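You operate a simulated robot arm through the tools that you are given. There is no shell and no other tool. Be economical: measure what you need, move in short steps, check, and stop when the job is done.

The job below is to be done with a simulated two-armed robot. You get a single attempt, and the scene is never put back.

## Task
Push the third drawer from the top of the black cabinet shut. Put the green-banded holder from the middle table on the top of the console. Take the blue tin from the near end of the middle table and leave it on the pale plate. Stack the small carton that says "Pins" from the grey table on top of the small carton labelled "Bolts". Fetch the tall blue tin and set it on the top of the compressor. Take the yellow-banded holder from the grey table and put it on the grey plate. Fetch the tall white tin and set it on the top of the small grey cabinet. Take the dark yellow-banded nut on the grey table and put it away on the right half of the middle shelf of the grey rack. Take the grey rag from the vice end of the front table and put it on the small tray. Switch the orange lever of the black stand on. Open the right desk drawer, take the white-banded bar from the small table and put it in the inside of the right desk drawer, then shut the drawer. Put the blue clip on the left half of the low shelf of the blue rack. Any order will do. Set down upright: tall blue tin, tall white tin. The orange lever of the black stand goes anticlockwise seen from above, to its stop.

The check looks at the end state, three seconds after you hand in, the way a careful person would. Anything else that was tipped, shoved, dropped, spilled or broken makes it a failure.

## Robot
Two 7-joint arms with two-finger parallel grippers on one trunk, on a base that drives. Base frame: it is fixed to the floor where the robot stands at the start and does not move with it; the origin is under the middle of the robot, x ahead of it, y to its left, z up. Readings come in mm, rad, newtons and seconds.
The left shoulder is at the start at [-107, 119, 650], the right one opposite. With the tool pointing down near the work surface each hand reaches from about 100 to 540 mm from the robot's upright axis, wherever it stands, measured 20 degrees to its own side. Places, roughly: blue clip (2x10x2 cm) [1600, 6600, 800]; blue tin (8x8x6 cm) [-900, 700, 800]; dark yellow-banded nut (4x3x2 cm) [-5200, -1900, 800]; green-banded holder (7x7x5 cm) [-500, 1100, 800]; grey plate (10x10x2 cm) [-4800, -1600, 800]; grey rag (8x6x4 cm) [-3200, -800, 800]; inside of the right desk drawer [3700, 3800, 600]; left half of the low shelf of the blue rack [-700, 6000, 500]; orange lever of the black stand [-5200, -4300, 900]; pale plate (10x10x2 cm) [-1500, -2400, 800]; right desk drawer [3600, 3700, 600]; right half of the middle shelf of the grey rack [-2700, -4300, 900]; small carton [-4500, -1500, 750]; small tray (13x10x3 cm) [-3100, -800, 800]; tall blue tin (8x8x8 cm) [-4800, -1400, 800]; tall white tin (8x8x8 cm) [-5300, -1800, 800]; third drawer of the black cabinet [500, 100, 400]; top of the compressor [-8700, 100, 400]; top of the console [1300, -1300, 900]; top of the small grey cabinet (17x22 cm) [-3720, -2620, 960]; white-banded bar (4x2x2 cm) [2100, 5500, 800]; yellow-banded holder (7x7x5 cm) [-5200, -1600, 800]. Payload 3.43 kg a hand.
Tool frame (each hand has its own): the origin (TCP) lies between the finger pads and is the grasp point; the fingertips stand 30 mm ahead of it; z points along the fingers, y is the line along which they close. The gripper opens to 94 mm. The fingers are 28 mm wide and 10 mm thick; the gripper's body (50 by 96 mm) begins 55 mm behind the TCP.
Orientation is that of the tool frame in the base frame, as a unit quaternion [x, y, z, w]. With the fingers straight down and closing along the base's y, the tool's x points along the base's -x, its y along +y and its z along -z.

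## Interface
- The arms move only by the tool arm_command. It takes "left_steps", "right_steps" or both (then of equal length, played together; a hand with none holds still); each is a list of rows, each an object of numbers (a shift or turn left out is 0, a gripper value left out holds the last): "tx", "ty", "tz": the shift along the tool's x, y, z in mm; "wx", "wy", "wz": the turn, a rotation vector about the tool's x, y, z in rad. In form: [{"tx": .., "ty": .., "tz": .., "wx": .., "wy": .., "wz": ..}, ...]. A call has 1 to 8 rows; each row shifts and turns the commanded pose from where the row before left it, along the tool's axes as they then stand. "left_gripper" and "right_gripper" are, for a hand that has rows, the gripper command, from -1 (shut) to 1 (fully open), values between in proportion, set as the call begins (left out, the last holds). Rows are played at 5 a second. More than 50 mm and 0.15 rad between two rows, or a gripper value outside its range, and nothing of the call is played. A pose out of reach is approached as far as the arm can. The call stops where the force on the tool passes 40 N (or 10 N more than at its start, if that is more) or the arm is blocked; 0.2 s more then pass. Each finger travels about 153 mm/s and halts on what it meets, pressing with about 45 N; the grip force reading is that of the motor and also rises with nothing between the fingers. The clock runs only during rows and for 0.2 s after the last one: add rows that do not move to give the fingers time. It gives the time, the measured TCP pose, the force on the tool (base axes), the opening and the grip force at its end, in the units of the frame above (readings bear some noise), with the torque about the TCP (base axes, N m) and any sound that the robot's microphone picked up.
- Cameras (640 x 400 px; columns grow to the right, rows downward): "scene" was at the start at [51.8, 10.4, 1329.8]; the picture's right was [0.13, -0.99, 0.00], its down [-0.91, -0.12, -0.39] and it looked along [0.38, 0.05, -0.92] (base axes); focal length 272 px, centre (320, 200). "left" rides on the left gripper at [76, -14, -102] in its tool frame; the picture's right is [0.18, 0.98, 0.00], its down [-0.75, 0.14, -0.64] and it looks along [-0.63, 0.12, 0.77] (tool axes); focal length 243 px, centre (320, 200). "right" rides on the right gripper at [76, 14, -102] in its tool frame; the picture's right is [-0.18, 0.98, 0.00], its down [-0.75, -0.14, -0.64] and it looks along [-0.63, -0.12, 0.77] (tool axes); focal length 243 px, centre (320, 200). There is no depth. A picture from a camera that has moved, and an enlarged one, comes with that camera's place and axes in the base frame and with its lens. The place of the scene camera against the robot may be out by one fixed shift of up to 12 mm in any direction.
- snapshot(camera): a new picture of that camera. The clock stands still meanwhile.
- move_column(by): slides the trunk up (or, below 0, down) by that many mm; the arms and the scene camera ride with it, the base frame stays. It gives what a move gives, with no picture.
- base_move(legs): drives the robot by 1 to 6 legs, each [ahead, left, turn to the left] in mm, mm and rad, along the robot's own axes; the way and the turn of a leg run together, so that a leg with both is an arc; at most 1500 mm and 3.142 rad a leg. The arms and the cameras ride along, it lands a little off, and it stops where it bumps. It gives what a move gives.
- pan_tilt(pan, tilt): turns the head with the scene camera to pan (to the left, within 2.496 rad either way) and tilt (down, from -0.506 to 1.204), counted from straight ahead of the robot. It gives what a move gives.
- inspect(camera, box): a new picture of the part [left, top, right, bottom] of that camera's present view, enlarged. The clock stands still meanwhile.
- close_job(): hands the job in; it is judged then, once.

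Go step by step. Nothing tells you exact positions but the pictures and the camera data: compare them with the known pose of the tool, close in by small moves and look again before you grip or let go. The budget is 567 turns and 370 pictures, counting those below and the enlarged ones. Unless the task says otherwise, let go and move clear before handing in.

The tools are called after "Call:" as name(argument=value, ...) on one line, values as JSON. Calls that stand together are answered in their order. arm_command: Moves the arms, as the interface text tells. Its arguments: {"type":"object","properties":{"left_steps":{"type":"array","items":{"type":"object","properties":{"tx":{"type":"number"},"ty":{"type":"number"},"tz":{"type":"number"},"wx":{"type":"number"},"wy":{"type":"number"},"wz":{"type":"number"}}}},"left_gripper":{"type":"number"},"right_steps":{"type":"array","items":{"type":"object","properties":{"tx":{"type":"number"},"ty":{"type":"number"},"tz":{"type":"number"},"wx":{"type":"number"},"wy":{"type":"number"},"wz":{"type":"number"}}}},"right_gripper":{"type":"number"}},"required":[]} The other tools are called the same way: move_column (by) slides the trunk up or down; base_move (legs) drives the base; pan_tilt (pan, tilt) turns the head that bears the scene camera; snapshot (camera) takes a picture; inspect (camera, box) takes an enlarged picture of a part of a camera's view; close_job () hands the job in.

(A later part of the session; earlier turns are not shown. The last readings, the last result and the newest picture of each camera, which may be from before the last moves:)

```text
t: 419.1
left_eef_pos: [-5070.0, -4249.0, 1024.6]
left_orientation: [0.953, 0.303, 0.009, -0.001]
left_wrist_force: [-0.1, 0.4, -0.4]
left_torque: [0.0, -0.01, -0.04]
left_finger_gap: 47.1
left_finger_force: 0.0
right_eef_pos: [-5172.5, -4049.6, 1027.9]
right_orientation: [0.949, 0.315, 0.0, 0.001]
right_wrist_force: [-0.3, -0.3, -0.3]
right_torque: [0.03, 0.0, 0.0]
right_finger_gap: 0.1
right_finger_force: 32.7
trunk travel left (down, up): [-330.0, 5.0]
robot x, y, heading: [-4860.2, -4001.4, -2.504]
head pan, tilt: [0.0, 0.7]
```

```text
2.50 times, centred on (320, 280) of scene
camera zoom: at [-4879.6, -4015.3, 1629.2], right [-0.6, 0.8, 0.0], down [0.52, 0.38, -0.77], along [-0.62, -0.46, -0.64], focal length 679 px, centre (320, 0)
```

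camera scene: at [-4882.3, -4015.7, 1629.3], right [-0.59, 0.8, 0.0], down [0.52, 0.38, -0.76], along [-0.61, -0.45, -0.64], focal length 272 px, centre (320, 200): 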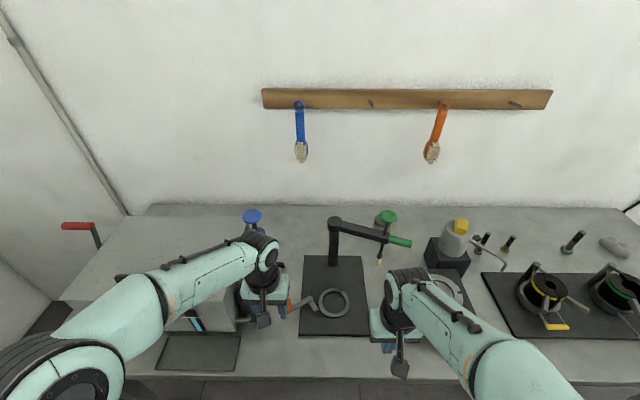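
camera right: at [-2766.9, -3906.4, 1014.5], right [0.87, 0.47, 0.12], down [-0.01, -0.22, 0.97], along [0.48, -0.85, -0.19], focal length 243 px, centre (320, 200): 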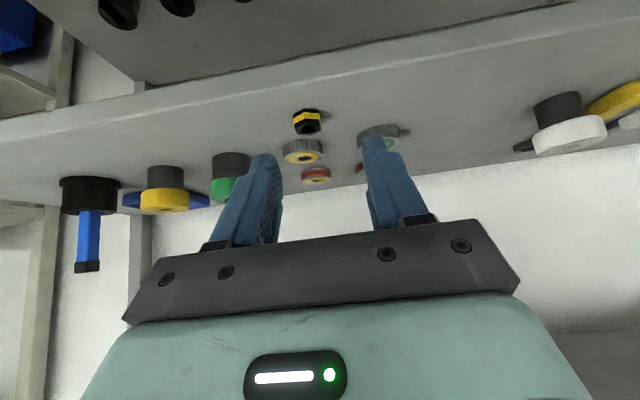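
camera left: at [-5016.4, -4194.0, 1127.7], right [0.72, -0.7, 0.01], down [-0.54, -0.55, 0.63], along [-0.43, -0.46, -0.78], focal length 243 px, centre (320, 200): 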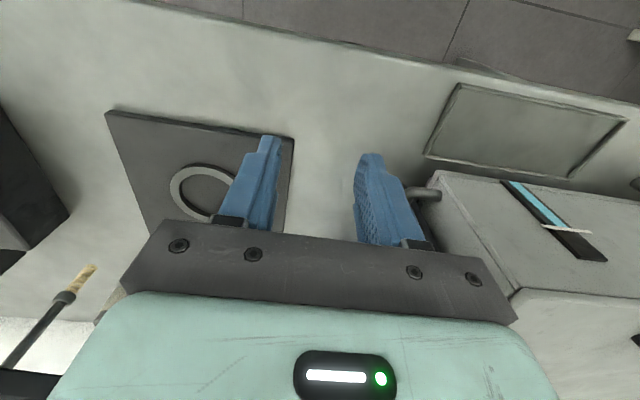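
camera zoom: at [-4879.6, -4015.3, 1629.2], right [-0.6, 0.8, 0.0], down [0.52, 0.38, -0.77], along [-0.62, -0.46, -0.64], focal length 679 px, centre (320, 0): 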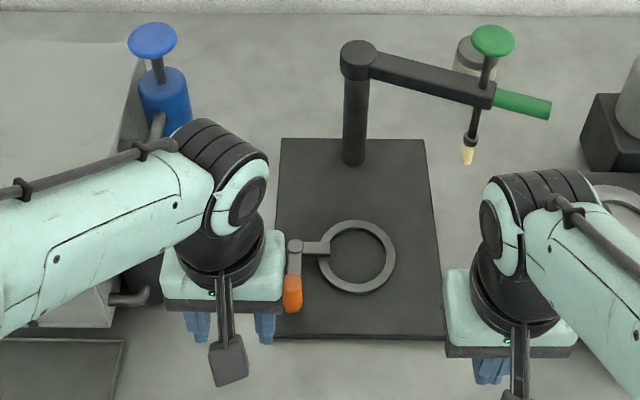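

The lever now points toward me. To make sure it is on its stop I push once more with closed fingers from its left side.

Call:
arm_command(left_gripper=-1, left_steps=[{"tx": -35}, {"tx": -35}, {"tz": 35}, {"tz": 35}, {"tz": 25}])

Call:
arm_command(left_steps=[{"ty": -8}, {"ty": -6}, {"ty": -5}, {"ty": -5}, {"ty": -5}, {"ty": -5}, {"ty": -5}, {"ty": -5}])

Call:
snapshot(camera="left")

```text
t: 420.3
left_eef_pos: [-5128.1, -4289.5, 922.8]
left_orientation: [0.953, 0.302, 0.007, -0.001]
left_wrist_force: [-0.8, -0.7, 0.0]
left_torque: [0.03, -0.01, -0.01]
left_finger_gap: 0.0
left_finger_force: 32.8
right_eef_pos: [-5173.8, -4048.8, 1028.2]
right_orientation: [0.949, 0.314, 0.001, 0.002]
right_wrist_force: [-0.5, -0.3, -0.6]
right_torque: [0.01, 0.0, -0.01]
right_finger_gap: 0.1
right_finger_force: 33.2
trunk travel left (down, up): [-330.0, 5.0]
robot x, y, heading: [-4855.2, -3999.1, -2.508]
head pan, tilt: [0.0, 0.7]
```

```text
t: 421.7
left_eef_pos: [-5140.6, -4271.9, 924.4]
left_orientation: [0.951, 0.31, 0.013, 0.007]
left_wrist_force: [10.9, -12.9, 5.8]
left_torque: [0.3, 0.26, -0.01]
left_finger_gap: 0.0
left_finger_force: 32.7
right_eef_pos: [-5171.4, -4050.8, 1027.9]
right_orientation: [0.949, 0.315, 0.001, 0.001]
right_wrist_force: [-0.5, 1.3, -0.2]
right_torque: [-0.01, -0.01, 0.01]
right_finger_gap: 0.0
right_finger_force: 33.1
trunk travel left (down, up): [-330.0, 5.0]
robot x, y, heading: [-4855.9, -3997.2, -2.499]
head pan, tilt: [0.0, 0.7]
stopped in row 7 (left hand): the force on the tool passed its limit at 44 N (the readings are from after the stop); the commanded pose is now the measured one
```

```text
246 pictures are left
camera left: at [-5089.3, -4215.4, 1029.3], right [0.73, -0.69, 0.02], down [-0.54, -0.56, 0.63], along [-0.42, -0.47, -0.78], focal length 243 px, centre (320, 200)
```

left: 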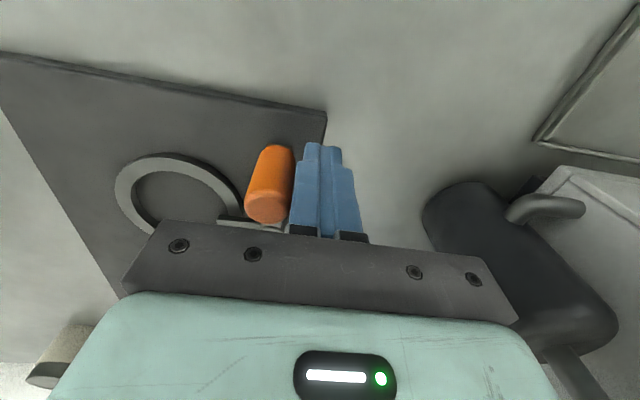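

Lever is firmly on its stop. I withdraw and drive back along the corridor between the tables to the grey table's right end.

Call:
arm_command(left_steps=[{"ty": 12}, {"tz": -35}, {"tz": -40}, {"tz": -40}, {"tx": 40, "ty": 15}, {"tx": 40, "ty": 15}, {"tx": 30}])

Call:
inspect(camera="scene", box=[240, 200, 400, 360])

Call:
base_move(legs=[[-290, 0, 0], [0, 1000, 0]])

```text
t: 423.3
left_eef_pos: [-5032.0, -4240.1, 1040.7]
left_orientation: [0.952, 0.307, 0.01, 0.004]
left_wrist_force: [-0.3, 0.0, -0.5]
left_torque: [0.0, -0.03, 0.02]
left_finger_gap: 0.2
left_finger_force: 33.2
right_eef_pos: [-5172.1, -4049.3, 1028.4]
right_orientation: [0.949, 0.314, 0.001, 0.001]
right_wrist_force: [0.1, -0.2, 0.5]
right_torque: [-0.01, -0.04, -0.02]
right_finger_gap: 0.0
right_finger_force: 33.4
trunk travel left (down, up): [-330.0, 5.0]
robot x, y, heading: [-4855.0, -3994.1, -2.503]
head pan, tilt: [0.0, 0.7]
```

```text
2.50 times, centred on (320, 280) of scene
camera zoom: at [-4879.9, -4015.8, 1629.3], right [-0.6, 0.8, 0.0], down [0.52, 0.38, -0.77], along [-0.61, -0.46, -0.64], focal length 679 px, centre (320, 0)
```

zoom: 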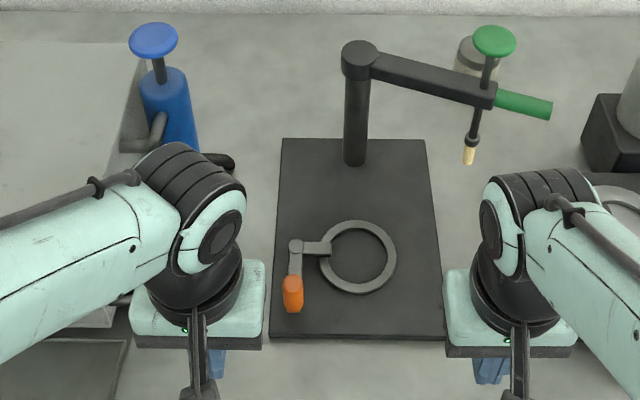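

```text
t: 433.6
left_eef_pos: [-4216.4, -4846.3, 1040.8]
left_orientation: [0.953, 0.303, 0.014, 0.01]
left_wrist_force: [-0.4, 0.1, 0.0]
left_torque: [0.02, 0.01, -0.04]
left_finger_gap: 0.0
left_finger_force: 33.0
right_eef_pos: [-4355.3, -4656.8, 1027.6]
right_orientation: [0.95, 0.313, 0.001, 0.006]
right_wrist_force: [0.8, -0.8, 0.3]
right_torque: [0.01, -0.01, -0.01]
right_finger_gap: 0.0
right_finger_force: 33.0
trunk travel left (down, up): [-330.0, 5.0]
robot x, y, heading: [-4034.4, -4611.9, -2.501]
head pan, tilt: [0.0, 0.7]
stopped in leg 2: the robot was blocked; the commanded pose is now the measured one
```

I strafed the wrong way and bumped something on my left. I move back off and check what it was.

Call:
base_move(legs=[[0, -150, 0]])

Call:
pan_tilt(pan=1.5, tilt=0.6)

Call:
snapshot(camera="scene")

```text
t: 435.5
left_eef_pos: [-4295.9, -4739.6, 1040.2]
left_orientation: [0.952, 0.305, 0.013, 0.005]
left_wrist_force: [0.2, 0.4, 0.8]
left_torque: [0.01, 0.02, 0.04]
left_finger_gap: 0.0
left_finger_force: 32.9
right_eef_pos: [-4436.4, -4551.1, 1027.7]
right_orientation: [0.949, 0.315, 0.001, 0.001]
right_wrist_force: [-0.2, -0.7, 0.0]
right_torque: [-0.01, -0.02, -0.02]
right_finger_gap: 0.0
right_finger_force: 32.6
trunk travel left (down, up): [-330.0, 5.0]
robot x, y, heading: [-4122.6, -4496.9, -2.498]
head pan, tilt: [0.0, 0.7]
```

```text
t: 437.1
left_eef_pos: [-4298.2, -4739.4, 1039.9]
left_orientation: [0.952, 0.305, 0.013, 0.005]
left_wrist_force: [-0.8, 0.3, 0.5]
left_torque: [0.01, -0.01, -0.04]
left_finger_gap: 0.0
left_finger_force: 33.2
right_eef_pos: [-4436.8, -4551.4, 1027.0]
right_orientation: [0.949, 0.314, 0.0, 0.002]
right_wrist_force: [-0.1, -0.1, 0.5]
right_torque: [0.02, -0.03, 0.02]
right_finger_gap: 0.0
right_finger_force: 32.8
trunk travel left (down, up): [-330.0, 5.0]
robot x, y, heading: [-4120.9, -4501.0, -2.502]
head pan, tilt: [1.499, 0.6]
```

```text
244 pictures are left
camera scene: at [-4028.6, -4541.8, 1637.9], right [-0.84, -0.54, 0.0], down [-0.3, 0.48, -0.83], along [0.44, -0.7, -0.56], focal length 272 px, centre (320, 200)
```

scene: 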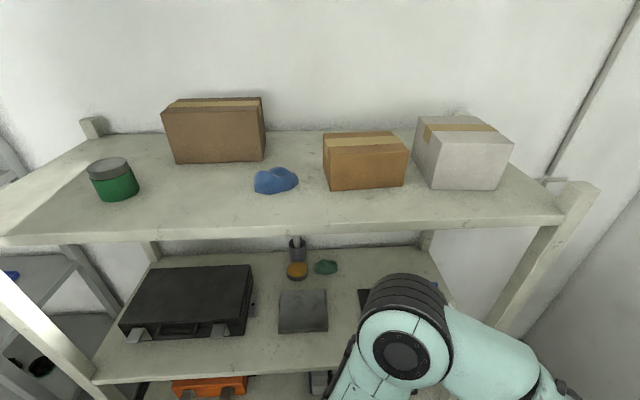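

Call:
base_move(legs=[[0, -920, 0], [0, -910, 0]])

Call:
pan_tilt(pan=1.35, tilt=0.35)

Call:
snapshot(camera="scene")

```text
t: 453.4
left_eef_pos: [-5392.0, -3272.5, 1038.7]
left_orientation: [0.954, 0.298, 0.012, 0.004]
left_wrist_force: [-0.6, 0.4, 0.2]
left_torque: [-0.02, -0.02, 0.01]
left_finger_gap: 0.0
left_finger_force: 33.5
right_eef_pos: [-5528.5, -3081.1, 1028.7]
right_orientation: [0.952, 0.306, 0.001, 0.002]
right_wrist_force: [0.2, -0.5, 0.1]
right_torque: [0.0, 0.01, -0.03]
right_finger_gap: 0.1
right_finger_force: 33.5
trunk travel left (down, up): [-330.0, 5.0]
robot x, y, heading: [-5212.5, -3033.9, -2.522]
head pan, tilt: [1.499, 0.6]
```

```text
t: 454.2
left_eef_pos: [-5391.8, -3272.3, 1040.4]
left_orientation: [0.954, 0.299, 0.014, 0.004]
left_wrist_force: [1.1, 0.0, -0.4]
left_torque: [0.01, 0.0, 0.01]
left_finger_gap: 0.0
left_finger_force: 32.4
right_eef_pos: [-5529.9, -3081.6, 1028.2]
right_orientation: [0.952, 0.307, 0.0, 0.001]
right_wrist_force: [0.0, -0.6, -0.1]
right_torque: [-0.01, 0.03, 0.0]
right_finger_gap: 0.0
right_finger_force: 33.0
trunk travel left (down, up): [-330.0, 5.0]
robot x, y, heading: [-5210.6, -3032.0, -2.517]
head pan, tilt: [1.349, 0.351]
```

```text
243 pictures are left
camera scene: at [-5130.3, -3088.9, 1660.6], right [-0.92, -0.39, 0.0], down [-0.13, 0.32, -0.94], along [0.37, -0.86, -0.34], focal length 272 px, centre (320, 200)
```

scene: 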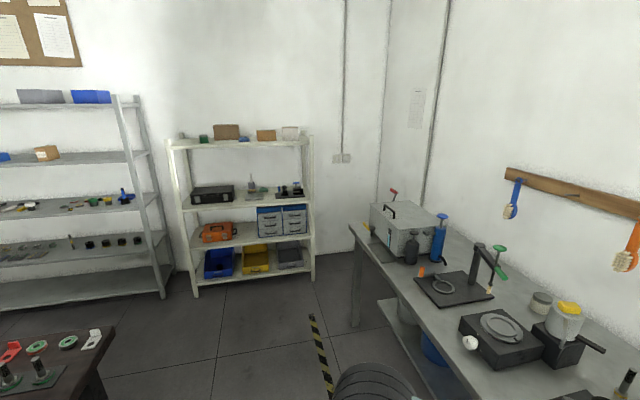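

All on the rack is as before. Now backward along the corridor and round to the grey table's end.

Call:
base_move(legs=[[-1040, 0, 0.015], [-1040, 0, 0], [0, -780, 0]])

Call:
pan_tilt(pan=0, tilt=0.75)

Call:
snapshot(camera="scene")

```text
t: 471.6
left_eef_pos: [-4164.5, -1404.4, 1040.2]
left_orientation: [0.953, 0.304, 0.012, 0.004]
left_wrist_force: [0.5, -0.1, 0.2]
left_torque: [0.0, -0.01, 0.0]
left_finger_gap: 0.0
left_finger_force: 33.5
right_eef_pos: [-4302.9, -1213.9, 1028.1]
right_orientation: [0.95, 0.313, 0.001, 0.002]
right_wrist_force: [0.3, 0.6, 0.2]
right_torque: [0.04, -0.02, -0.02]
right_finger_gap: 0.0
right_finger_force: 33.2
trunk travel left (down, up): [-330.0, 5.0]
robot x, y, heading: [-3984.0, -1159.3, -2.506]
head pan, tilt: [1.349, 0.351]
```

```text
t: 473.1
left_eef_pos: [-4163.9, -1405.1, 1038.7]
left_orientation: [0.953, 0.304, 0.011, 0.004]
left_wrist_force: [0.2, -0.1, -0.8]
left_torque: [-0.02, -0.03, -0.03]
left_finger_gap: 0.0
left_finger_force: 32.8
right_eef_pos: [-4302.6, -1215.7, 1028.3]
right_orientation: [0.95, 0.312, 0.001, 0.002]
right_wrist_force: [0.1, 0.3, -0.4]
right_torque: [0.0, -0.02, 0.01]
right_finger_gap: 0.0
right_finger_force: 32.3
trunk travel left (down, up): [-330.0, 5.0]
robot x, y, heading: [-3988.6, -1165.1, -2.509]
head pan, tilt: [0.0, 0.75]
```

```text
242 pictures are left
camera scene: at [-4009.0, -1181.4, 1625.0], right [-0.59, 0.8, 0.0], down [0.55, 0.4, -0.73], along [-0.59, -0.43, -0.68], focal length 272 px, centre (320, 200)
```

scene: 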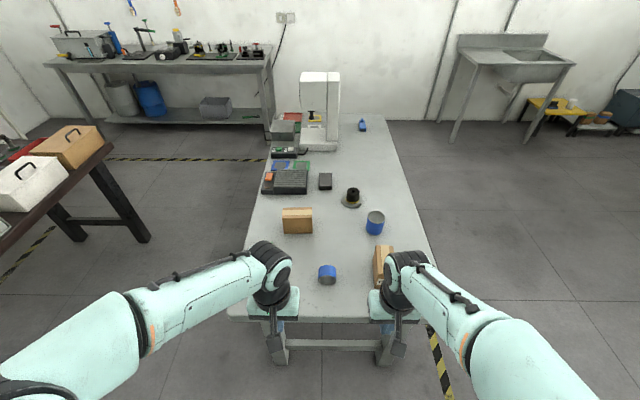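

Pins is by the right hand and Bolts by the left. I move forward and look through both wrist cameras.

Call:
base_move(legs=[[150, 0, 0.005]])

Call:
snapshot(camera="right")

Call:
snapshot(camera="left")

```text
t: 474.4
left_eef_pos: [-4280.5, -1493.3, 1039.4]
left_orientation: [0.951, 0.308, 0.013, 0.004]
left_wrist_force: [0.5, 0.2, 0.2]
left_torque: [0.06, 0.02, -0.04]
left_finger_gap: 0.0
left_finger_force: 33.1
right_eef_pos: [-4420.8, -1305.9, 1027.6]
right_orientation: [0.949, 0.316, 0.002, 0.002]
right_wrist_force: [1.0, -0.9, -0.4]
right_torque: [-0.04, 0.02, 0.01]
right_finger_gap: 0.1
right_finger_force: 32.7
trunk travel left (down, up): [-330.0, 5.0]
robot x, y, heading: [-4104.3, -1247.8, -2.498]
head pan, tilt: [0.0, 0.75]
```

```text
241 pictures are left
camera right: at [-4351.7, -1270.7, 1129.9], right [0.44, -0.9, 0.0], down [-0.69, -0.34, 0.64], along [-0.57, -0.29, -0.77], focal length 243 px, centre (320, 200)
```

right: 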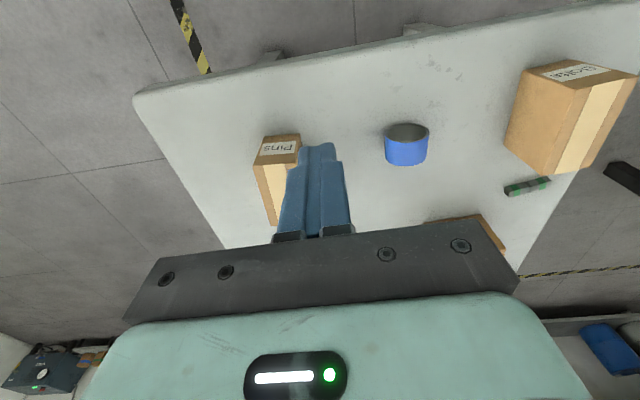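

```text
240 pictures are left
camera left: at [-4229.3, -1437.3, 1144.3], right [0.72, -0.69, 0.02], down [-0.55, -0.56, 0.63], along [-0.42, -0.47, -0.78], focal length 243 px, centre (320, 200)
```

left: 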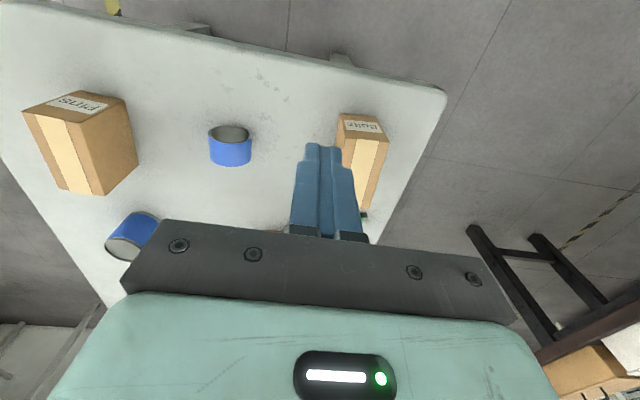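

Call:
arm_command(right_gripper=1, right_steps=[{"tx": -36, "ty": -20}, {"tx": -36, "ty": -20}, {"tx": -36, "ty": -20}, {"tx": -36, "ty": -20}, {"tz": 40}, {"tz": 40}])

Call:
snapshot(camera="right")

```text
t: 475.8
left_eef_pos: [-4281.6, -1492.5, 1039.5]
left_orientation: [0.952, 0.307, 0.012, 0.005]
left_wrist_force: [0.2, 1.0, 0.3]
left_torque: [-0.01, -0.02, 0.01]
left_finger_gap: 0.3
left_finger_force: 33.2
right_eef_pos: [-4583.9, -1328.2, 978.7]
right_orientation: [0.948, 0.317, -0.001, 0.002]
right_wrist_force: [-0.2, 0.4, -0.8]
right_torque: [-0.06, -0.06, -0.01]
right_finger_gap: 94.1
right_finger_force: 0.1
right hand out of reach, approached as far as the arm can: row 6
trunk travel left (down, up): [-330.0, 5.0]
robot x, y, heading: [-4107.1, -1249.0, -2.501]
head pan, tilt: [0.0, 0.75]
```

```text
239 pictures are left
camera right: at [-4513.4, -1293.2, 1081.0], right [0.45, -0.9, 0.0], down [-0.69, -0.34, 0.64], along [-0.58, -0.29, -0.76], focal length 243 px, centre (320, 200)
```

right: 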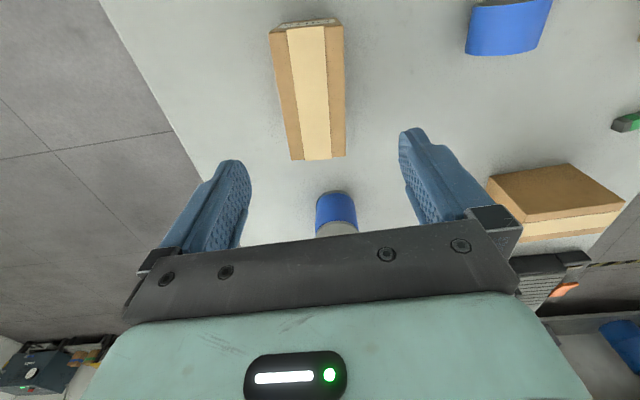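

The carton is turned about 15° and the arm is near a limit, so I shift the base 110 mm right before lowering.

Call:
base_move(legs=[[0, -110, 0]])

Call:
arm_command(right_steps=[{"ty": 35, "wz": -0.13}, {"ty": 35, "wz": -0.13}, {"ty": 25}, {"tz": 30}])

Call:
snapshot(camera="right")

```text
t: 477.5
left_eef_pos: [-4346.3, -1406.1, 1039.7]
left_orientation: [0.951, 0.309, 0.012, 0.004]
left_wrist_force: [-0.7, -0.4, -0.2]
left_torque: [0.03, -0.01, 0.02]
left_finger_gap: 0.1
left_finger_force: 32.9
right_eef_pos: [-4648.1, -1244.3, 979.2]
right_orientation: [0.948, 0.318, -0.001, 0.002]
right_wrist_force: [0.0, 0.0, -0.3]
right_torque: [0.01, -0.02, 0.0]
right_finger_gap: 94.1
right_finger_force: 0.1
trunk travel left (down, up): [-330.0, 5.0]
robot x, y, heading: [-4170.2, -1159.6, -2.495]
head pan, tilt: [0.0, 0.75]
```

```text
t: 478.5
left_eef_pos: [-4346.3, -1406.2, 1038.5]
left_orientation: [0.951, 0.309, 0.013, 0.004]
left_wrist_force: [0.9, 0.2, 0.4]
left_torque: [0.03, -0.05, -0.01]
left_finger_gap: 0.0
left_finger_force: 32.9
right_eef_pos: [-4583.6, -1309.9, 946.9]
right_orientation: [0.898, 0.439, -0.002, 0.002]
right_wrist_force: [-0.1, 0.0, 0.2]
right_torque: [0.01, 0.02, -0.02]
right_finger_gap: 94.0
right_finger_force: 0.1
trunk travel left (down, up): [-330.0, 5.0]
robot x, y, heading: [-4170.7, -1161.6, -2.5]
head pan, tilt: [0.0, 0.75]
```

```text
238 pictures are left
camera right: at [-4525.4, -1258.6, 1049.0], right [0.66, -0.75, 0.0], down [-0.57, -0.51, 0.64], along [-0.48, -0.43, -0.76], focal length 243 px, centre (320, 200)
```

right: 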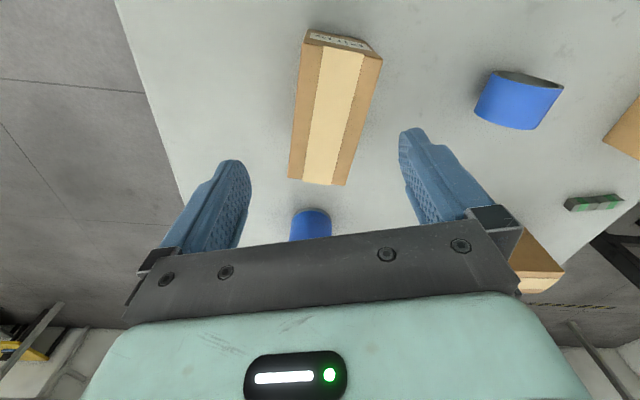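

Call:
arm_command(right_steps=[{"tx": -10, "ty": 8}, {"tz": 35}, {"tz": 35}])

Call:
snapshot(camera="right")

```text
t: 479.3
left_eef_pos: [-4346.4, -1407.3, 1039.7]
left_orientation: [0.951, 0.309, 0.014, 0.004]
left_wrist_force: [0.1, 0.1, 0.2]
left_torque: [-0.02, 0.0, -0.01]
left_finger_gap: 0.0
left_finger_force: 32.6
right_eef_pos: [-4581.9, -1323.3, 879.0]
right_orientation: [0.899, 0.438, 0.0, 0.002]
right_wrist_force: [-0.2, 0.2, -0.8]
right_torque: [-0.01, 0.0, 0.0]
right_finger_gap: 94.0
right_finger_force: 0.0
trunk travel left (down, up): [-330.0, 5.0]
robot x, y, heading: [-4172.9, -1162.8, -2.493]
head pan, tilt: [0.0, 0.75]
```

```text
237 pictures are left
camera right: at [-4524.1, -1271.8, 981.1], right [0.66, -0.75, 0.0], down [-0.57, -0.51, 0.64], along [-0.48, -0.43, -0.76], focal length 243 px, centre (320, 200)
```

right: 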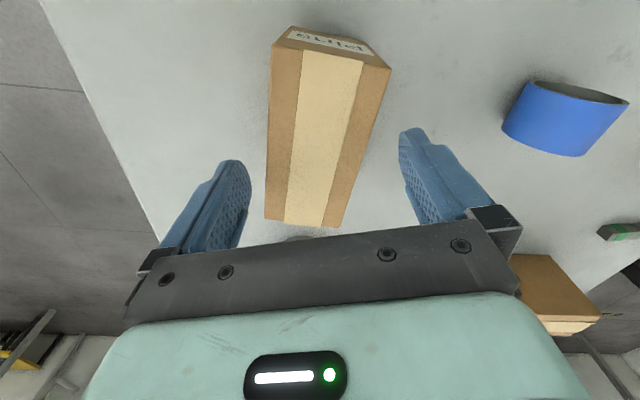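

Call:
arm_command(right_steps=[{"tx": 6, "tz": 15}, {"tz": 15}, {"tz": 12}])

Call:
snapshot(camera="right")

```text
t: 480.1
left_eef_pos: [-4346.6, -1406.6, 1040.0]
left_orientation: [0.951, 0.309, 0.013, 0.005]
left_wrist_force: [0.4, -0.3, -0.1]
left_torque: [0.02, -0.02, 0.0]
left_finger_gap: 0.0
left_finger_force: 33.3
right_eef_pos: [-4578.1, -1318.9, 836.0]
right_orientation: [0.898, 0.439, -0.001, 0.001]
right_wrist_force: [0.7, -0.8, -0.2]
right_torque: [0.03, 0.02, 0.02]
right_finger_gap: 93.8
right_finger_force: 0.1
trunk travel left (down, up): [-330.0, 5.0]
robot x, y, heading: [-4170.1, -1159.0, -2.498]
head pan, tilt: [0.0, 0.75]
```

```text
236 pictures are left
camera right: at [-4520.0, -1267.8, 938.2], right [0.66, -0.75, 0.0], down [-0.57, -0.51, 0.64], along [-0.48, -0.43, -0.76], focal length 243 px, centre (320, 200)
```

right: 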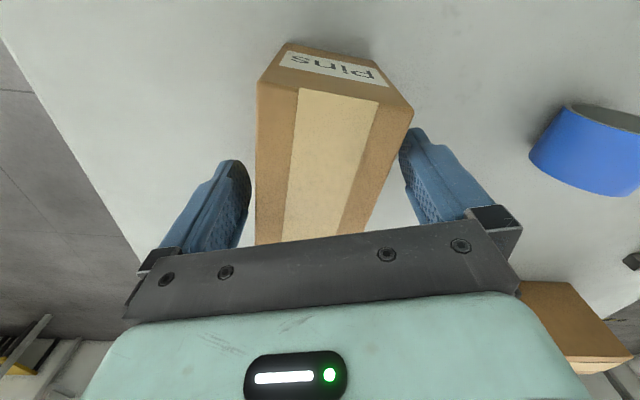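

Call:
arm_command(right_steps=[{"tz": 8}])

Call:
arm_command(right_gripper=-1, right_steps=[{}, {}, {}])

Call:
arm_command(right_steps=[{"tz": -20}, {"tz": -35}, {"tz": -40}, {"tz": -45}, {"tz": -40}])

Call:
snapshot(camera="right")

```text
t: 480.5
left_eef_pos: [-4346.2, -1406.6, 1038.9]
left_orientation: [0.951, 0.309, 0.013, 0.004]
left_wrist_force: [1.2, -0.1, -0.1]
left_torque: [-0.01, -0.02, 0.0]
left_finger_gap: 0.0
left_finger_force: 33.8
right_eef_pos: [-4579.2, -1321.1, 828.3]
right_orientation: [0.899, 0.438, -0.001, 0.002]
right_wrist_force: [-0.5, 0.4, 0.1]
right_torque: [0.02, 0.0, -0.04]
right_finger_gap: 94.0
right_finger_force: 0.0
trunk travel left (down, up): [-330.0, 5.0]
robot x, y, heading: [-4173.2, -1162.1, -2.495]
head pan, tilt: [0.0, 0.75]
```

```text
t: 481.3
left_eef_pos: [-4346.1, -1406.0, 1040.2]
left_orientation: [0.951, 0.309, 0.012, 0.004]
left_wrist_force: [0.1, -0.6, -0.3]
left_torque: [0.03, -0.04, 0.0]
left_finger_gap: 0.0
left_finger_force: 33.1
right_eef_pos: [-4577.8, -1320.4, 829.5]
right_orientation: [0.898, 0.44, -0.001, 0.001]
right_wrist_force: [-1.1, -0.8, 5.3]
right_torque: [-0.08, -0.24, -0.13]
right_finger_gap: 68.0
right_finger_force: 44.8
trunk travel left (down, up): [-330.0, 5.0]
robot x, y, heading: [-4169.1, -1160.4, -2.5]
head pan, tilt: [0.0, 0.75]
```

```text
t: 482.5
left_eef_pos: [-4346.2, -1406.9, 1039.8]
left_orientation: [0.951, 0.309, 0.013, 0.004]
left_wrist_force: [-0.3, -1.0, -0.8]
left_torque: [0.01, 0.01, 0.05]
left_finger_gap: 0.2
left_finger_force: 32.5
right_eef_pos: [-4576.9, -1320.3, 1010.4]
right_orientation: [0.899, 0.438, 0.0, 0.001]
right_wrist_force: [0.2, 0.1, -4.3]
right_torque: [0.03, 0.0, 0.0]
right_finger_gap: 67.3
right_finger_force: 45.2
trunk travel left (down, up): [-330.0, 5.0]
robot x, y, heading: [-4172.6, -1161.0, -2.493]
head pan, tilt: [0.0, 0.75]
```

```text
235 pictures are left
camera right: at [-4519.2, -1268.0, 1113.0], right [0.66, -0.75, 0.0], down [-0.58, -0.51, 0.64], along [-0.48, -0.43, -0.77], focal length 243 px, centre (320, 200)
```

right: 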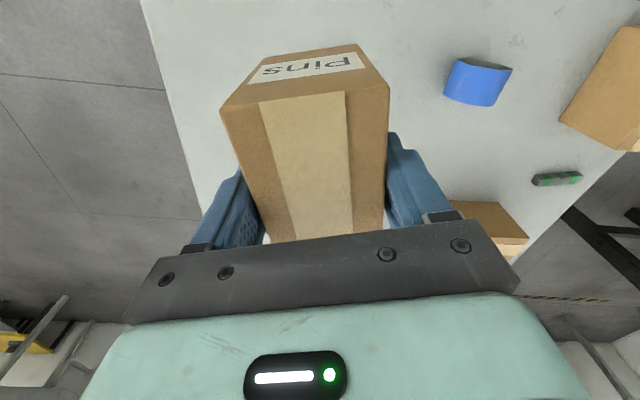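

Pins is in hand (67 mm wide, its top near z 834 on the table). I back off and strafe left to bring it in front of the Bolts carton.

Call:
base_move(legs=[[-80, 0, 0], [0, 370, 0]])

Call:
snapshot(camera="right")

Call:
snapshot(camera="scene")

```text
t: 486.9
left_eef_pos: [-4062.0, -1648.5, 1039.4]
left_orientation: [0.951, 0.31, 0.014, 0.005]
left_wrist_force: [0.8, 0.5, 1.1]
left_torque: [0.02, 0.03, 0.03]
left_finger_gap: 0.0
left_finger_force: 33.0
right_eef_pos: [-4294.9, -1562.9, 1010.4]
right_orientation: [0.898, 0.439, -0.001, 0.002]
right_wrist_force: [0.5, 0.2, -4.5]
right_torque: [0.04, -0.02, 0.0]
right_finger_gap: 66.9
right_finger_force: 44.9
trunk travel left (down, up): [-330.0, 5.0]
robot x, y, heading: [-3886.5, -1405.4, -2.495]
head pan, tilt: [0.0, 0.75]
```

```text
234 pictures are left
camera right: at [-4236.2, -1510.2, 1112.4], right [0.66, -0.75, 0.0], down [-0.57, -0.51, 0.64], along [-0.48, -0.43, -0.77], focal length 243 px, centre (320, 200)
```

right: 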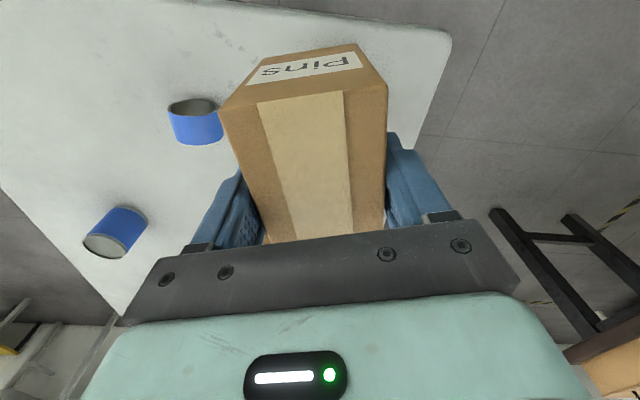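

```text
233 pictures are left
camera scene: at [-3910.5, -1424.3, 1625.0], right [-0.6, 0.8, 0.0], down [0.54, 0.41, -0.73], along [-0.58, -0.44, -0.68], focal length 272 px, centre (320, 200)
```

scene: 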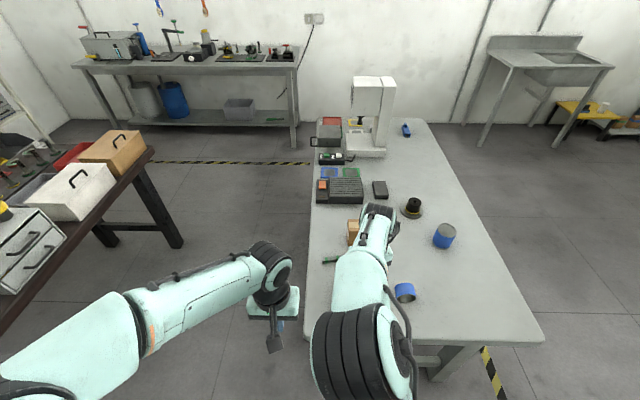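

Call:
snapshot(camera="left")

```text
232 pictures are left
camera left: at [-4012.2, -1592.4, 1144.6], right [0.73, -0.69, 0.02], down [-0.54, -0.56, 0.63], along [-0.42, -0.47, -0.78], focal length 243 px, centre (320, 200)
```

left: 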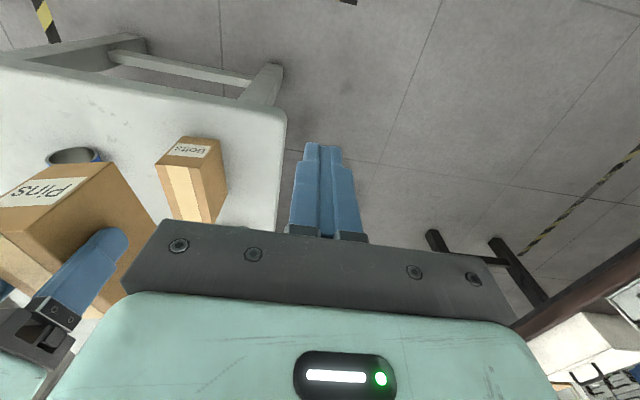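

Bolts' top is centred near [-4325, -1626]. I turn the hand to match its angle and move above it.

Call:
arm_command(right_steps=[{"wz": 0.11}, {"wz": 0.11}, {"tx": -27, "ty": 15}, {"tx": -27, "ty": 14}, {"tz": 25}])

Call:
snapshot(camera="left")

Call:
snapshot(camera="right")

```text
t: 488.1
left_eef_pos: [-4063.8, -1649.2, 1041.0]
left_orientation: [0.951, 0.308, 0.013, 0.004]
left_wrist_force: [-0.2, 0.5, -0.8]
left_torque: [0.04, 0.01, -0.03]
left_finger_gap: 0.1
left_finger_force: 33.1
right_eef_pos: [-4317.5, -1619.8, 984.5]
right_orientation: [0.941, 0.337, 0.0, 0.002]
right_wrist_force: [0.9, -0.3, -4.7]
right_torque: [-0.03, 0.01, 0.02]
right_finger_gap: 66.7
right_finger_force: 44.5
trunk travel left (down, up): [-330.0, 5.0]
robot x, y, heading: [-3886.9, -1405.6, -2.5]
head pan, tilt: [0.0, 0.75]
```

```text
231 pictures are left
camera left: at [-4012.1, -1592.2, 1144.6], right [0.73, -0.69, 0.02], down [-0.54, -0.56, 0.63], along [-0.42, -0.47, -0.78], focal length 243 px, centre (320, 200)
```

left: 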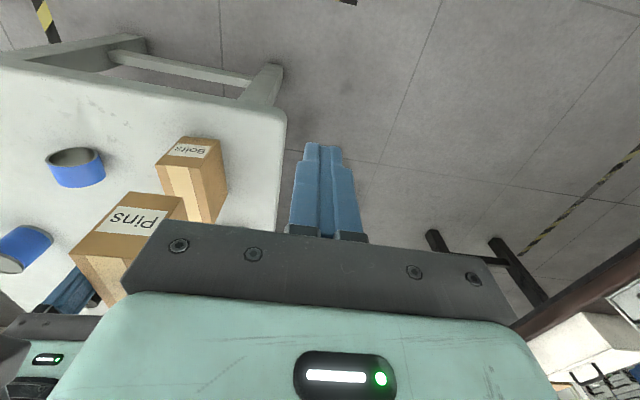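

```text
230 pictures are left
camera right: at [-4249.5, -1581.6, 1086.6], right [0.48, -0.88, 0.0], down [-0.67, -0.37, 0.64], along [-0.56, -0.31, -0.77], focal length 243 px, centre (320, 200)
```

right: 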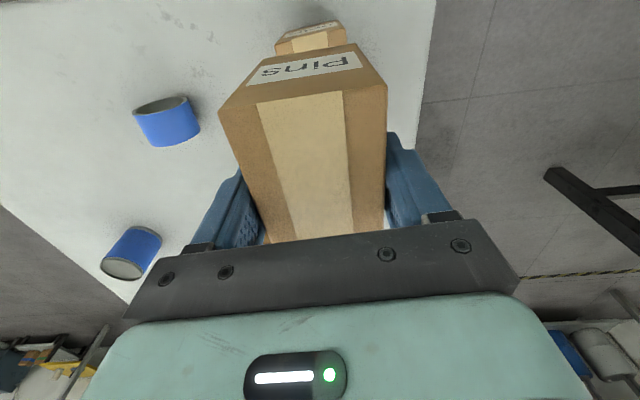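

Call:
inspect(camera="right", box=[200, 0, 400, 125])

```text
3.20 times, centred on (300, 62) of right
camera zoom: at [-4249.5, -1581.6, 1086.6], right [0.48, -0.88, 0.0], down [-0.67, -0.37, 0.64], along [-0.56, -0.31, -0.77], focal length 776 px, centre (384, 640)
```

zoom: 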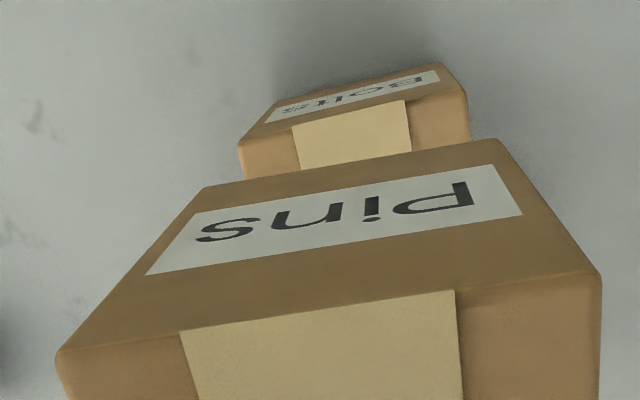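

Aligned within a few millimetres. I lower Pins onto Bolts.

Call:
arm_command(right_steps=[{"tx": 4, "tz": 15}, {"tz": 20}, {"tz": 15}, {"tz": 8}, {"tz": 4}, {"tz": 3}])

Call:
snapshot(camera="left")

Call:
arm_command(right_steps=[{"tz": 2}, {"tz": 2}, {"tz": 2}, {"tz": 2}, {"tz": 2}, {"tz": 2}, {"tz": 2}, {"tz": 2}])

```text
t: 489.5
left_eef_pos: [-4061.6, -1648.1, 1041.4]
left_orientation: [0.951, 0.308, 0.012, 0.005]
left_wrist_force: [0.3, 0.1, 0.6]
left_torque: [0.03, -0.03, -0.02]
left_finger_gap: 0.0
left_finger_force: 33.1
right_eef_pos: [-4314.8, -1615.8, 924.8]
right_orientation: [0.942, 0.337, -0.005, 0.003]
right_wrist_force: [3.7, 1.8, 30.5]
right_torque: [0.45, -0.52, -0.71]
right_finger_gap: 66.8
right_finger_force: 45.1
trunk travel left (down, up): [-330.0, 5.0]
robot x, y, heading: [-3888.6, -1402.7, -2.499]
head pan, tilt: [0.0, 0.75]
```

```text
228 pictures are left
camera left: at [-4010.3, -1591.4, 1145.7], right [0.73, -0.69, 0.02], down [-0.54, -0.56, 0.63], along [-0.42, -0.47, -0.78], focal length 243 px, centre (320, 200)
```

left: 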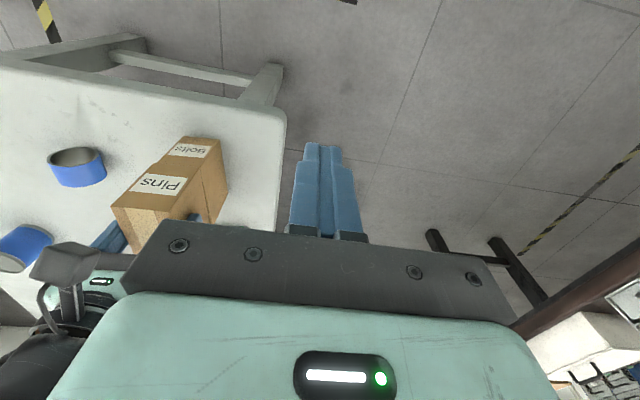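

```text
t: 491.3
left_eef_pos: [-4061.8, -1646.1, 1040.5]
left_orientation: [0.951, 0.309, 0.012, 0.004]
left_wrist_force: [0.5, 1.1, 0.3]
left_torque: [-0.04, 0.04, -0.01]
left_finger_gap: 0.2
left_finger_force: 32.8
right_eef_pos: [-4314.7, -1615.1, 905.5]
right_orientation: [0.941, 0.337, -0.004, 0.002]
right_wrist_force: [-2.9, 1.1, 38.9]
right_torque: [0.11, 0.32, -0.34]
right_finger_gap: 65.7
right_finger_force: 45.5
trunk travel left (down, up): [-330.0, 5.0]
robot x, y, heading: [-3887.8, -1402.5, -2.496]
head pan, tilt: [0.0, 0.75]
```

Contact made (the fingers slid slightly down its sides). I release and lift straight up.

Call:
arm_command(right_gripper=1, right_steps=[{"tz": -2}, {}, {}, {"tz": -20}, {"tz": -35}, {"tz": -45}, {"tz": -40}])

Call:
snapshot(camera="right")

Call:
snapshot(camera="left")

```text
t: 492.9
left_eef_pos: [-4063.9, -1648.3, 1040.2]
left_orientation: [0.951, 0.309, 0.013, 0.004]
left_wrist_force: [-0.7, 0.7, 0.4]
left_torque: [-0.02, -0.01, -0.01]
left_finger_gap: 0.0
left_finger_force: 32.8
right_eef_pos: [-4312.7, -1614.3, 1046.7]
right_orientation: [0.941, 0.337, -0.001, 0.001]
right_wrist_force: [0.1, 0.3, 0.5]
right_torque: [-0.03, -0.02, -0.01]
right_finger_gap: 94.2
right_finger_force: 0.1
trunk travel left (down, up): [-330.0, 5.0]
robot x, y, heading: [-3886.7, -1400.4, -2.497]
head pan, tilt: [0.0, 0.75]
```

```text
227 pictures are left
camera right: at [-4245.3, -1577.0, 1149.1], right [0.48, -0.88, 0.0], down [-0.67, -0.37, 0.64], along [-0.56, -0.31, -0.77], focal length 243 px, centre (320, 200)
```

right: 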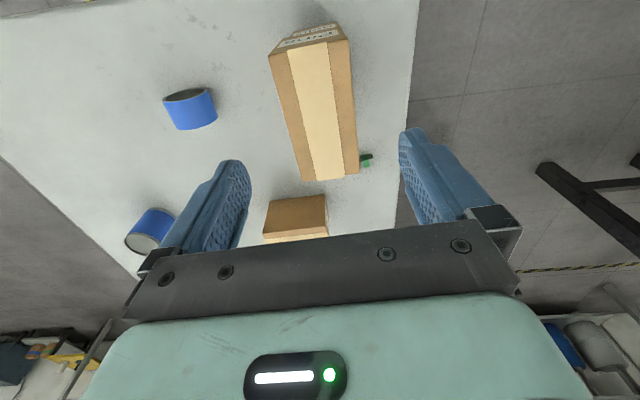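

```text
226 pictures are left
camera left: at [-4011.9, -1592.1, 1144.7], right [0.73, -0.69, 0.02], down [-0.54, -0.56, 0.63], along [-0.42, -0.47, -0.78], focal length 243 px, centre (320, 200)
```

left: 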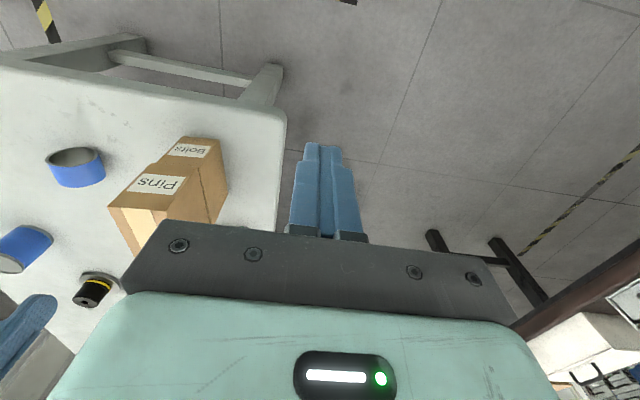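

Pins is stacked on Bolts. Next the tall blue tin: I drive round to the table's far side again.

Call:
arm_command(right_steps=[{"tx": 40, "wz": 0.02}, {"tx": 40, "ty": -20}, {"tx": 40, "ty": -20}, {"tx": 40, "ty": -20}])

Call:
base_move(legs=[[-60, 0, 0], [0, -1060, 0], [880, 0, 0], [0, 0, 1.565], [150, 0, 0]])

Call:
snapshot(camera="left")

Call:
snapshot(camera="scene")

```text
t: 493.9
left_eef_pos: [-4062.2, -1647.3, 1040.3]
left_orientation: [0.951, 0.309, 0.012, 0.006]
left_wrist_force: [0.4, -0.3, -0.5]
left_torque: [-0.02, -0.03, 0.02]
left_finger_gap: 0.0
left_finger_force: 33.3
right_eef_pos: [-4227.7, -1468.8, 1046.5]
right_orientation: [0.944, 0.329, -0.001, 0.002]
right_wrist_force: [0.3, 0.4, -1.1]
right_torque: [-0.01, 0.02, 0.03]
right_finger_gap: 94.3
right_finger_force: 0.1
trunk travel left (down, up): [-330.0, 5.0]
robot x, y, heading: [-3886.8, -1405.4, -2.493]
head pan, tilt: [0.0, 0.75]
```

```text
t: 512.9
left_eef_pos: [-4819.4, -1335.3, 1039.0]
left_orientation: [0.452, 0.892, 0.012, -0.006]
left_wrist_force: [-0.1, 0.0, 0.0]
left_torque: [0.02, 0.01, 0.03]
left_finger_gap: 0.1
left_finger_force: 32.5
right_eef_pos: [-4996.3, -1503.7, 1045.6]
right_orientation: [0.433, 0.902, 0.001, 0.001]
right_wrist_force: [0.3, -0.7, 0.2]
right_torque: [-0.02, 0.02, -0.03]
right_finger_gap: 94.1
right_finger_force: 0.2
trunk travel left (down, up): [-330.0, 5.0]
robot x, y, heading: [-5061.4, -1165.9, -0.916]
head pan, tilt: [0.0, 0.75]
```

```text
225 pictures are left
camera left: at [-4875.0, -1287.7, 1144.4], right [0.68, 0.73, 0.02], down [0.56, -0.54, 0.63], along [0.47, -0.42, -0.78], focal length 243 px, centre (320, 200)
```

left: 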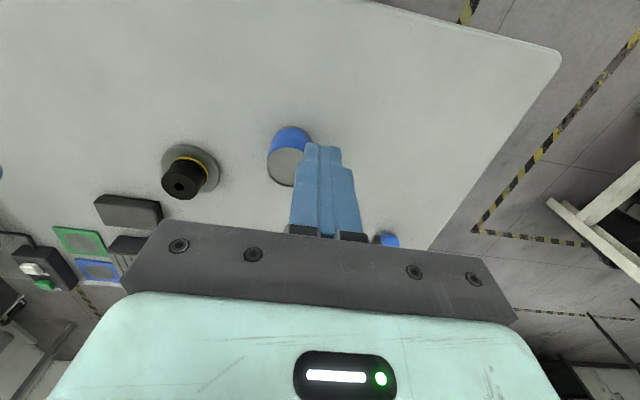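

```text
224 pictures are left
camera scene: at [-5032.4, -1192.5, 1624.7], right [-0.79, -0.61, 0.0], down [-0.41, 0.54, -0.73], along [0.44, -0.58, -0.68], focal length 272 px, centre (320, 200)
```

scene: 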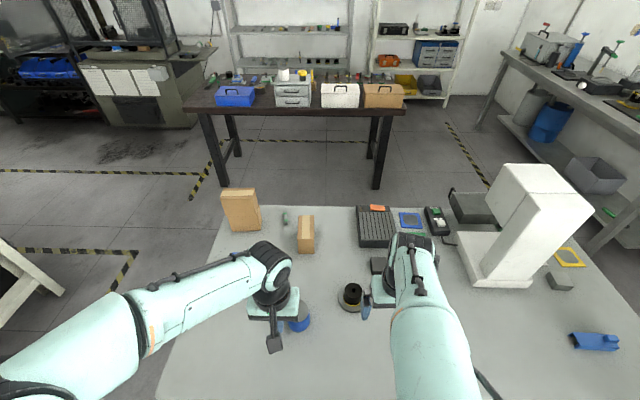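

Call:
arm_command(left_gripper=1, left_steps=[{"tx": -42, "ty": -7}, {"tx": -42, "ty": -7}, {"tx": -41, "ty": -6}, {"tz": 40}, {"tz": 40}, {"tz": 20}])

Call:
snapshot(camera="left")

```text
t: 514.3
left_eef_pos: [-4761.0, -1446.8, 935.0]
left_orientation: [0.452, 0.892, 0.012, -0.007]
left_wrist_force: [-0.2, -0.3, 0.5]
left_torque: [0.0, 0.0, 0.04]
left_finger_gap: 93.8
left_finger_force: 0.0
right_eef_pos: [-4994.9, -1504.0, 1046.5]
right_orientation: [0.432, 0.902, 0.001, 0.001]
right_wrist_force: [0.1, 0.4, 0.5]
right_torque: [0.03, 0.0, -0.01]
right_finger_gap: 94.2
right_finger_force: 0.1
trunk travel left (down, up): [-330.0, 5.0]
robot x, y, heading: [-5063.8, -1166.9, -0.919]
head pan, tilt: [0.0, 0.75]
```

```text
223 pictures are left
camera left: at [-4816.5, -1397.4, 1040.5], right [0.68, 0.73, 0.02], down [0.56, -0.54, 0.63], along [0.47, -0.42, -0.78], focal length 243 px, centre (320, 200)
```

left: 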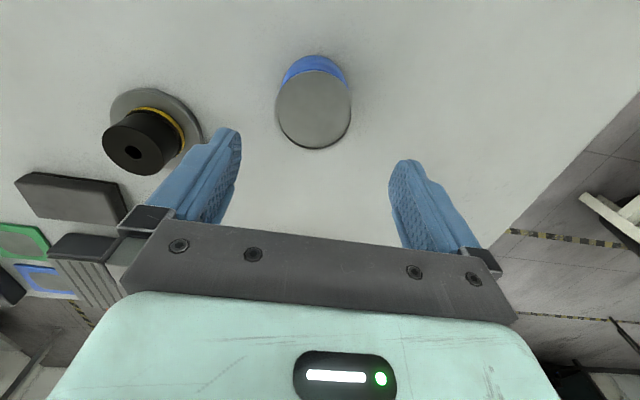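

Call:
arm_command(left_steps=[{"tx": 4, "ty": -4}, {"tz": 40}, {"tz": 40}, {"tz": 30}, {"tz": 22}])

Call:
snapshot(camera="left")

Call:
arm_command(left_gripper=-1, left_steps=[{}, {}, {}])

```text
t: 515.5
left_eef_pos: [-4765.7, -1444.8, 804.3]
left_orientation: [0.451, 0.892, 0.012, -0.006]
left_wrist_force: [0.3, -0.2, -0.5]
left_torque: [-0.01, 0.0, -0.02]
left_finger_gap: 93.8
left_finger_force: 0.0
right_eef_pos: [-4994.9, -1503.8, 1045.5]
right_orientation: [0.433, 0.901, 0.0, 0.001]
right_wrist_force: [0.3, -0.3, -0.3]
right_torque: [-0.05, 0.02, -0.02]
right_finger_gap: 93.8
right_finger_force: 0.1
trunk travel left (down, up): [-330.0, 5.0]
robot x, y, heading: [-5064.2, -1166.6, -0.92]
head pan, tilt: [0.0, 0.75]
```

```text
222 pictures are left
camera left: at [-4822.0, -1394.0, 908.9], right [0.68, 0.73, 0.02], down [0.56, -0.54, 0.63], along [0.47, -0.42, -0.78], focal length 243 px, centre (320, 200)
```

left: 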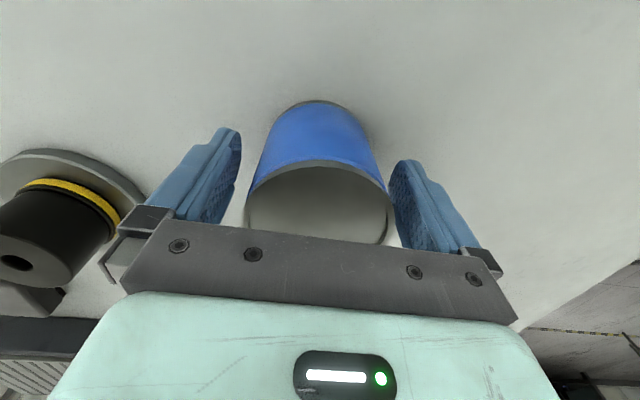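

```text
t: 516.3
left_eef_pos: [-4765.2, -1443.2, 804.4]
left_orientation: [0.451, 0.893, 0.011, -0.007]
left_wrist_force: [0.0, -1.3, 0.5]
left_torque: [0.0, 0.03, 0.04]
left_finger_gap: 72.5
left_finger_force: 45.2
right_eef_pos: [-4995.6, -1504.4, 1045.9]
right_orientation: [0.433, 0.901, 0.0, 0.001]
right_wrist_force: [0.6, 0.5, -0.3]
right_torque: [0.06, 0.0, -0.02]
right_finger_gap: 94.1
right_finger_force: 0.1
trunk travel left (down, up): [-330.0, 5.0]
robot x, y, heading: [-5064.2, -1164.0, -0.915]
head pan, tilt: [0.0, 0.75]
```

Blue tin gripped. I lift it, back off, and head for the compressor in the far corner.

Call:
arm_command(left_steps=[{"tz": -40}, {"tz": -45}, {"tz": -45}, {"tz": -45}, {"tx": 40, "ty": 15}, {"tx": 40, "ty": 15}, {"tx": 20}])

Call:
base_move(legs=[[-350, 0, 0], [0, 0, -1.585], [0, -1100, 0]])

Call:
pan_tilt(pan=-0.4, tilt=0.4)

Call:
snapshot(camera="scene")

```text
t: 517.9
left_eef_pos: [-4800.3, -1351.9, 983.1]
left_orientation: [0.451, 0.892, 0.011, -0.005]
left_wrist_force: [0.0, -1.1, -2.9]
left_torque: [-0.05, 0.02, -0.01]
left_finger_gap: 72.1
left_finger_force: 44.3
right_eef_pos: [-4995.5, -1504.9, 1045.2]
right_orientation: [0.433, 0.901, 0.001, 0.001]
right_wrist_force: [-0.1, -0.1, 0.3]
right_torque: [0.0, -0.02, 0.01]
right_finger_gap: 94.4
right_finger_force: 0.2
trunk travel left (down, up): [-330.0, 5.0]
robot x, y, heading: [-5061.2, -1164.0, -0.916]
head pan, tilt: [0.0, 0.75]
```

```text
t: 533.6
left_eef_pos: [-6124.2, -259.2, 981.7]
left_orientation: [0.953, 0.301, 0.013, 0.004]
left_wrist_force: [-0.1, 0.2, -2.9]
left_torque: [0.03, -0.02, -0.05]
left_finger_gap: 72.2
left_finger_force: 45.6
right_eef_pos: [-6272.1, -60.9, 1046.3]
right_orientation: [0.947, 0.321, 0.0, 0.002]
right_wrist_force: [-0.4, 0.5, -0.6]
right_torque: [-0.02, 0.03, -0.03]
right_finger_gap: 93.9
right_finger_force: 0.0
trunk travel left (down, up): [-330.0, 5.0]
robot x, y, heading: [-5934.1, 3.4, -2.514]
head pan, tilt: [0.0, 0.75]
```

```text
t: 534.4
left_eef_pos: [-6122.7, -259.0, 983.7]
left_orientation: [0.953, 0.302, 0.013, 0.003]
left_wrist_force: [-0.1, -0.2, -3.6]
left_torque: [-0.02, 0.0, -0.01]
left_finger_gap: 71.8
left_finger_force: 45.1
right_eef_pos: [-6271.9, -60.8, 1045.5]
right_orientation: [0.947, 0.322, 0.0, 0.001]
right_wrist_force: [-0.9, 0.3, -0.1]
right_torque: [0.0, 0.0, -0.02]
right_finger_gap: 94.1
right_finger_force: 0.0
trunk travel left (down, up): [-330.0, 5.0]
robot x, y, heading: [-5930.7, 2.1, -2.51]
head pan, tilt: [-0.4, 0.4]
```

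```text
221 pictures are left
camera scene: at [-5977.3, 8.1, 1656.1], right [-0.23, 0.97, 0.0], down [0.38, 0.09, -0.92], along [-0.9, -0.21, -0.39], focal length 272 px, centre (320, 200)
```

scene: 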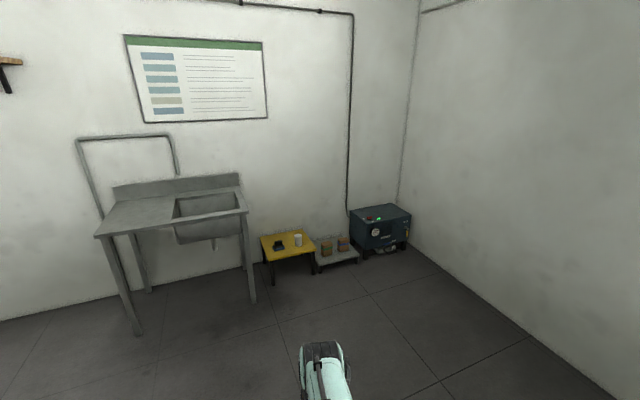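

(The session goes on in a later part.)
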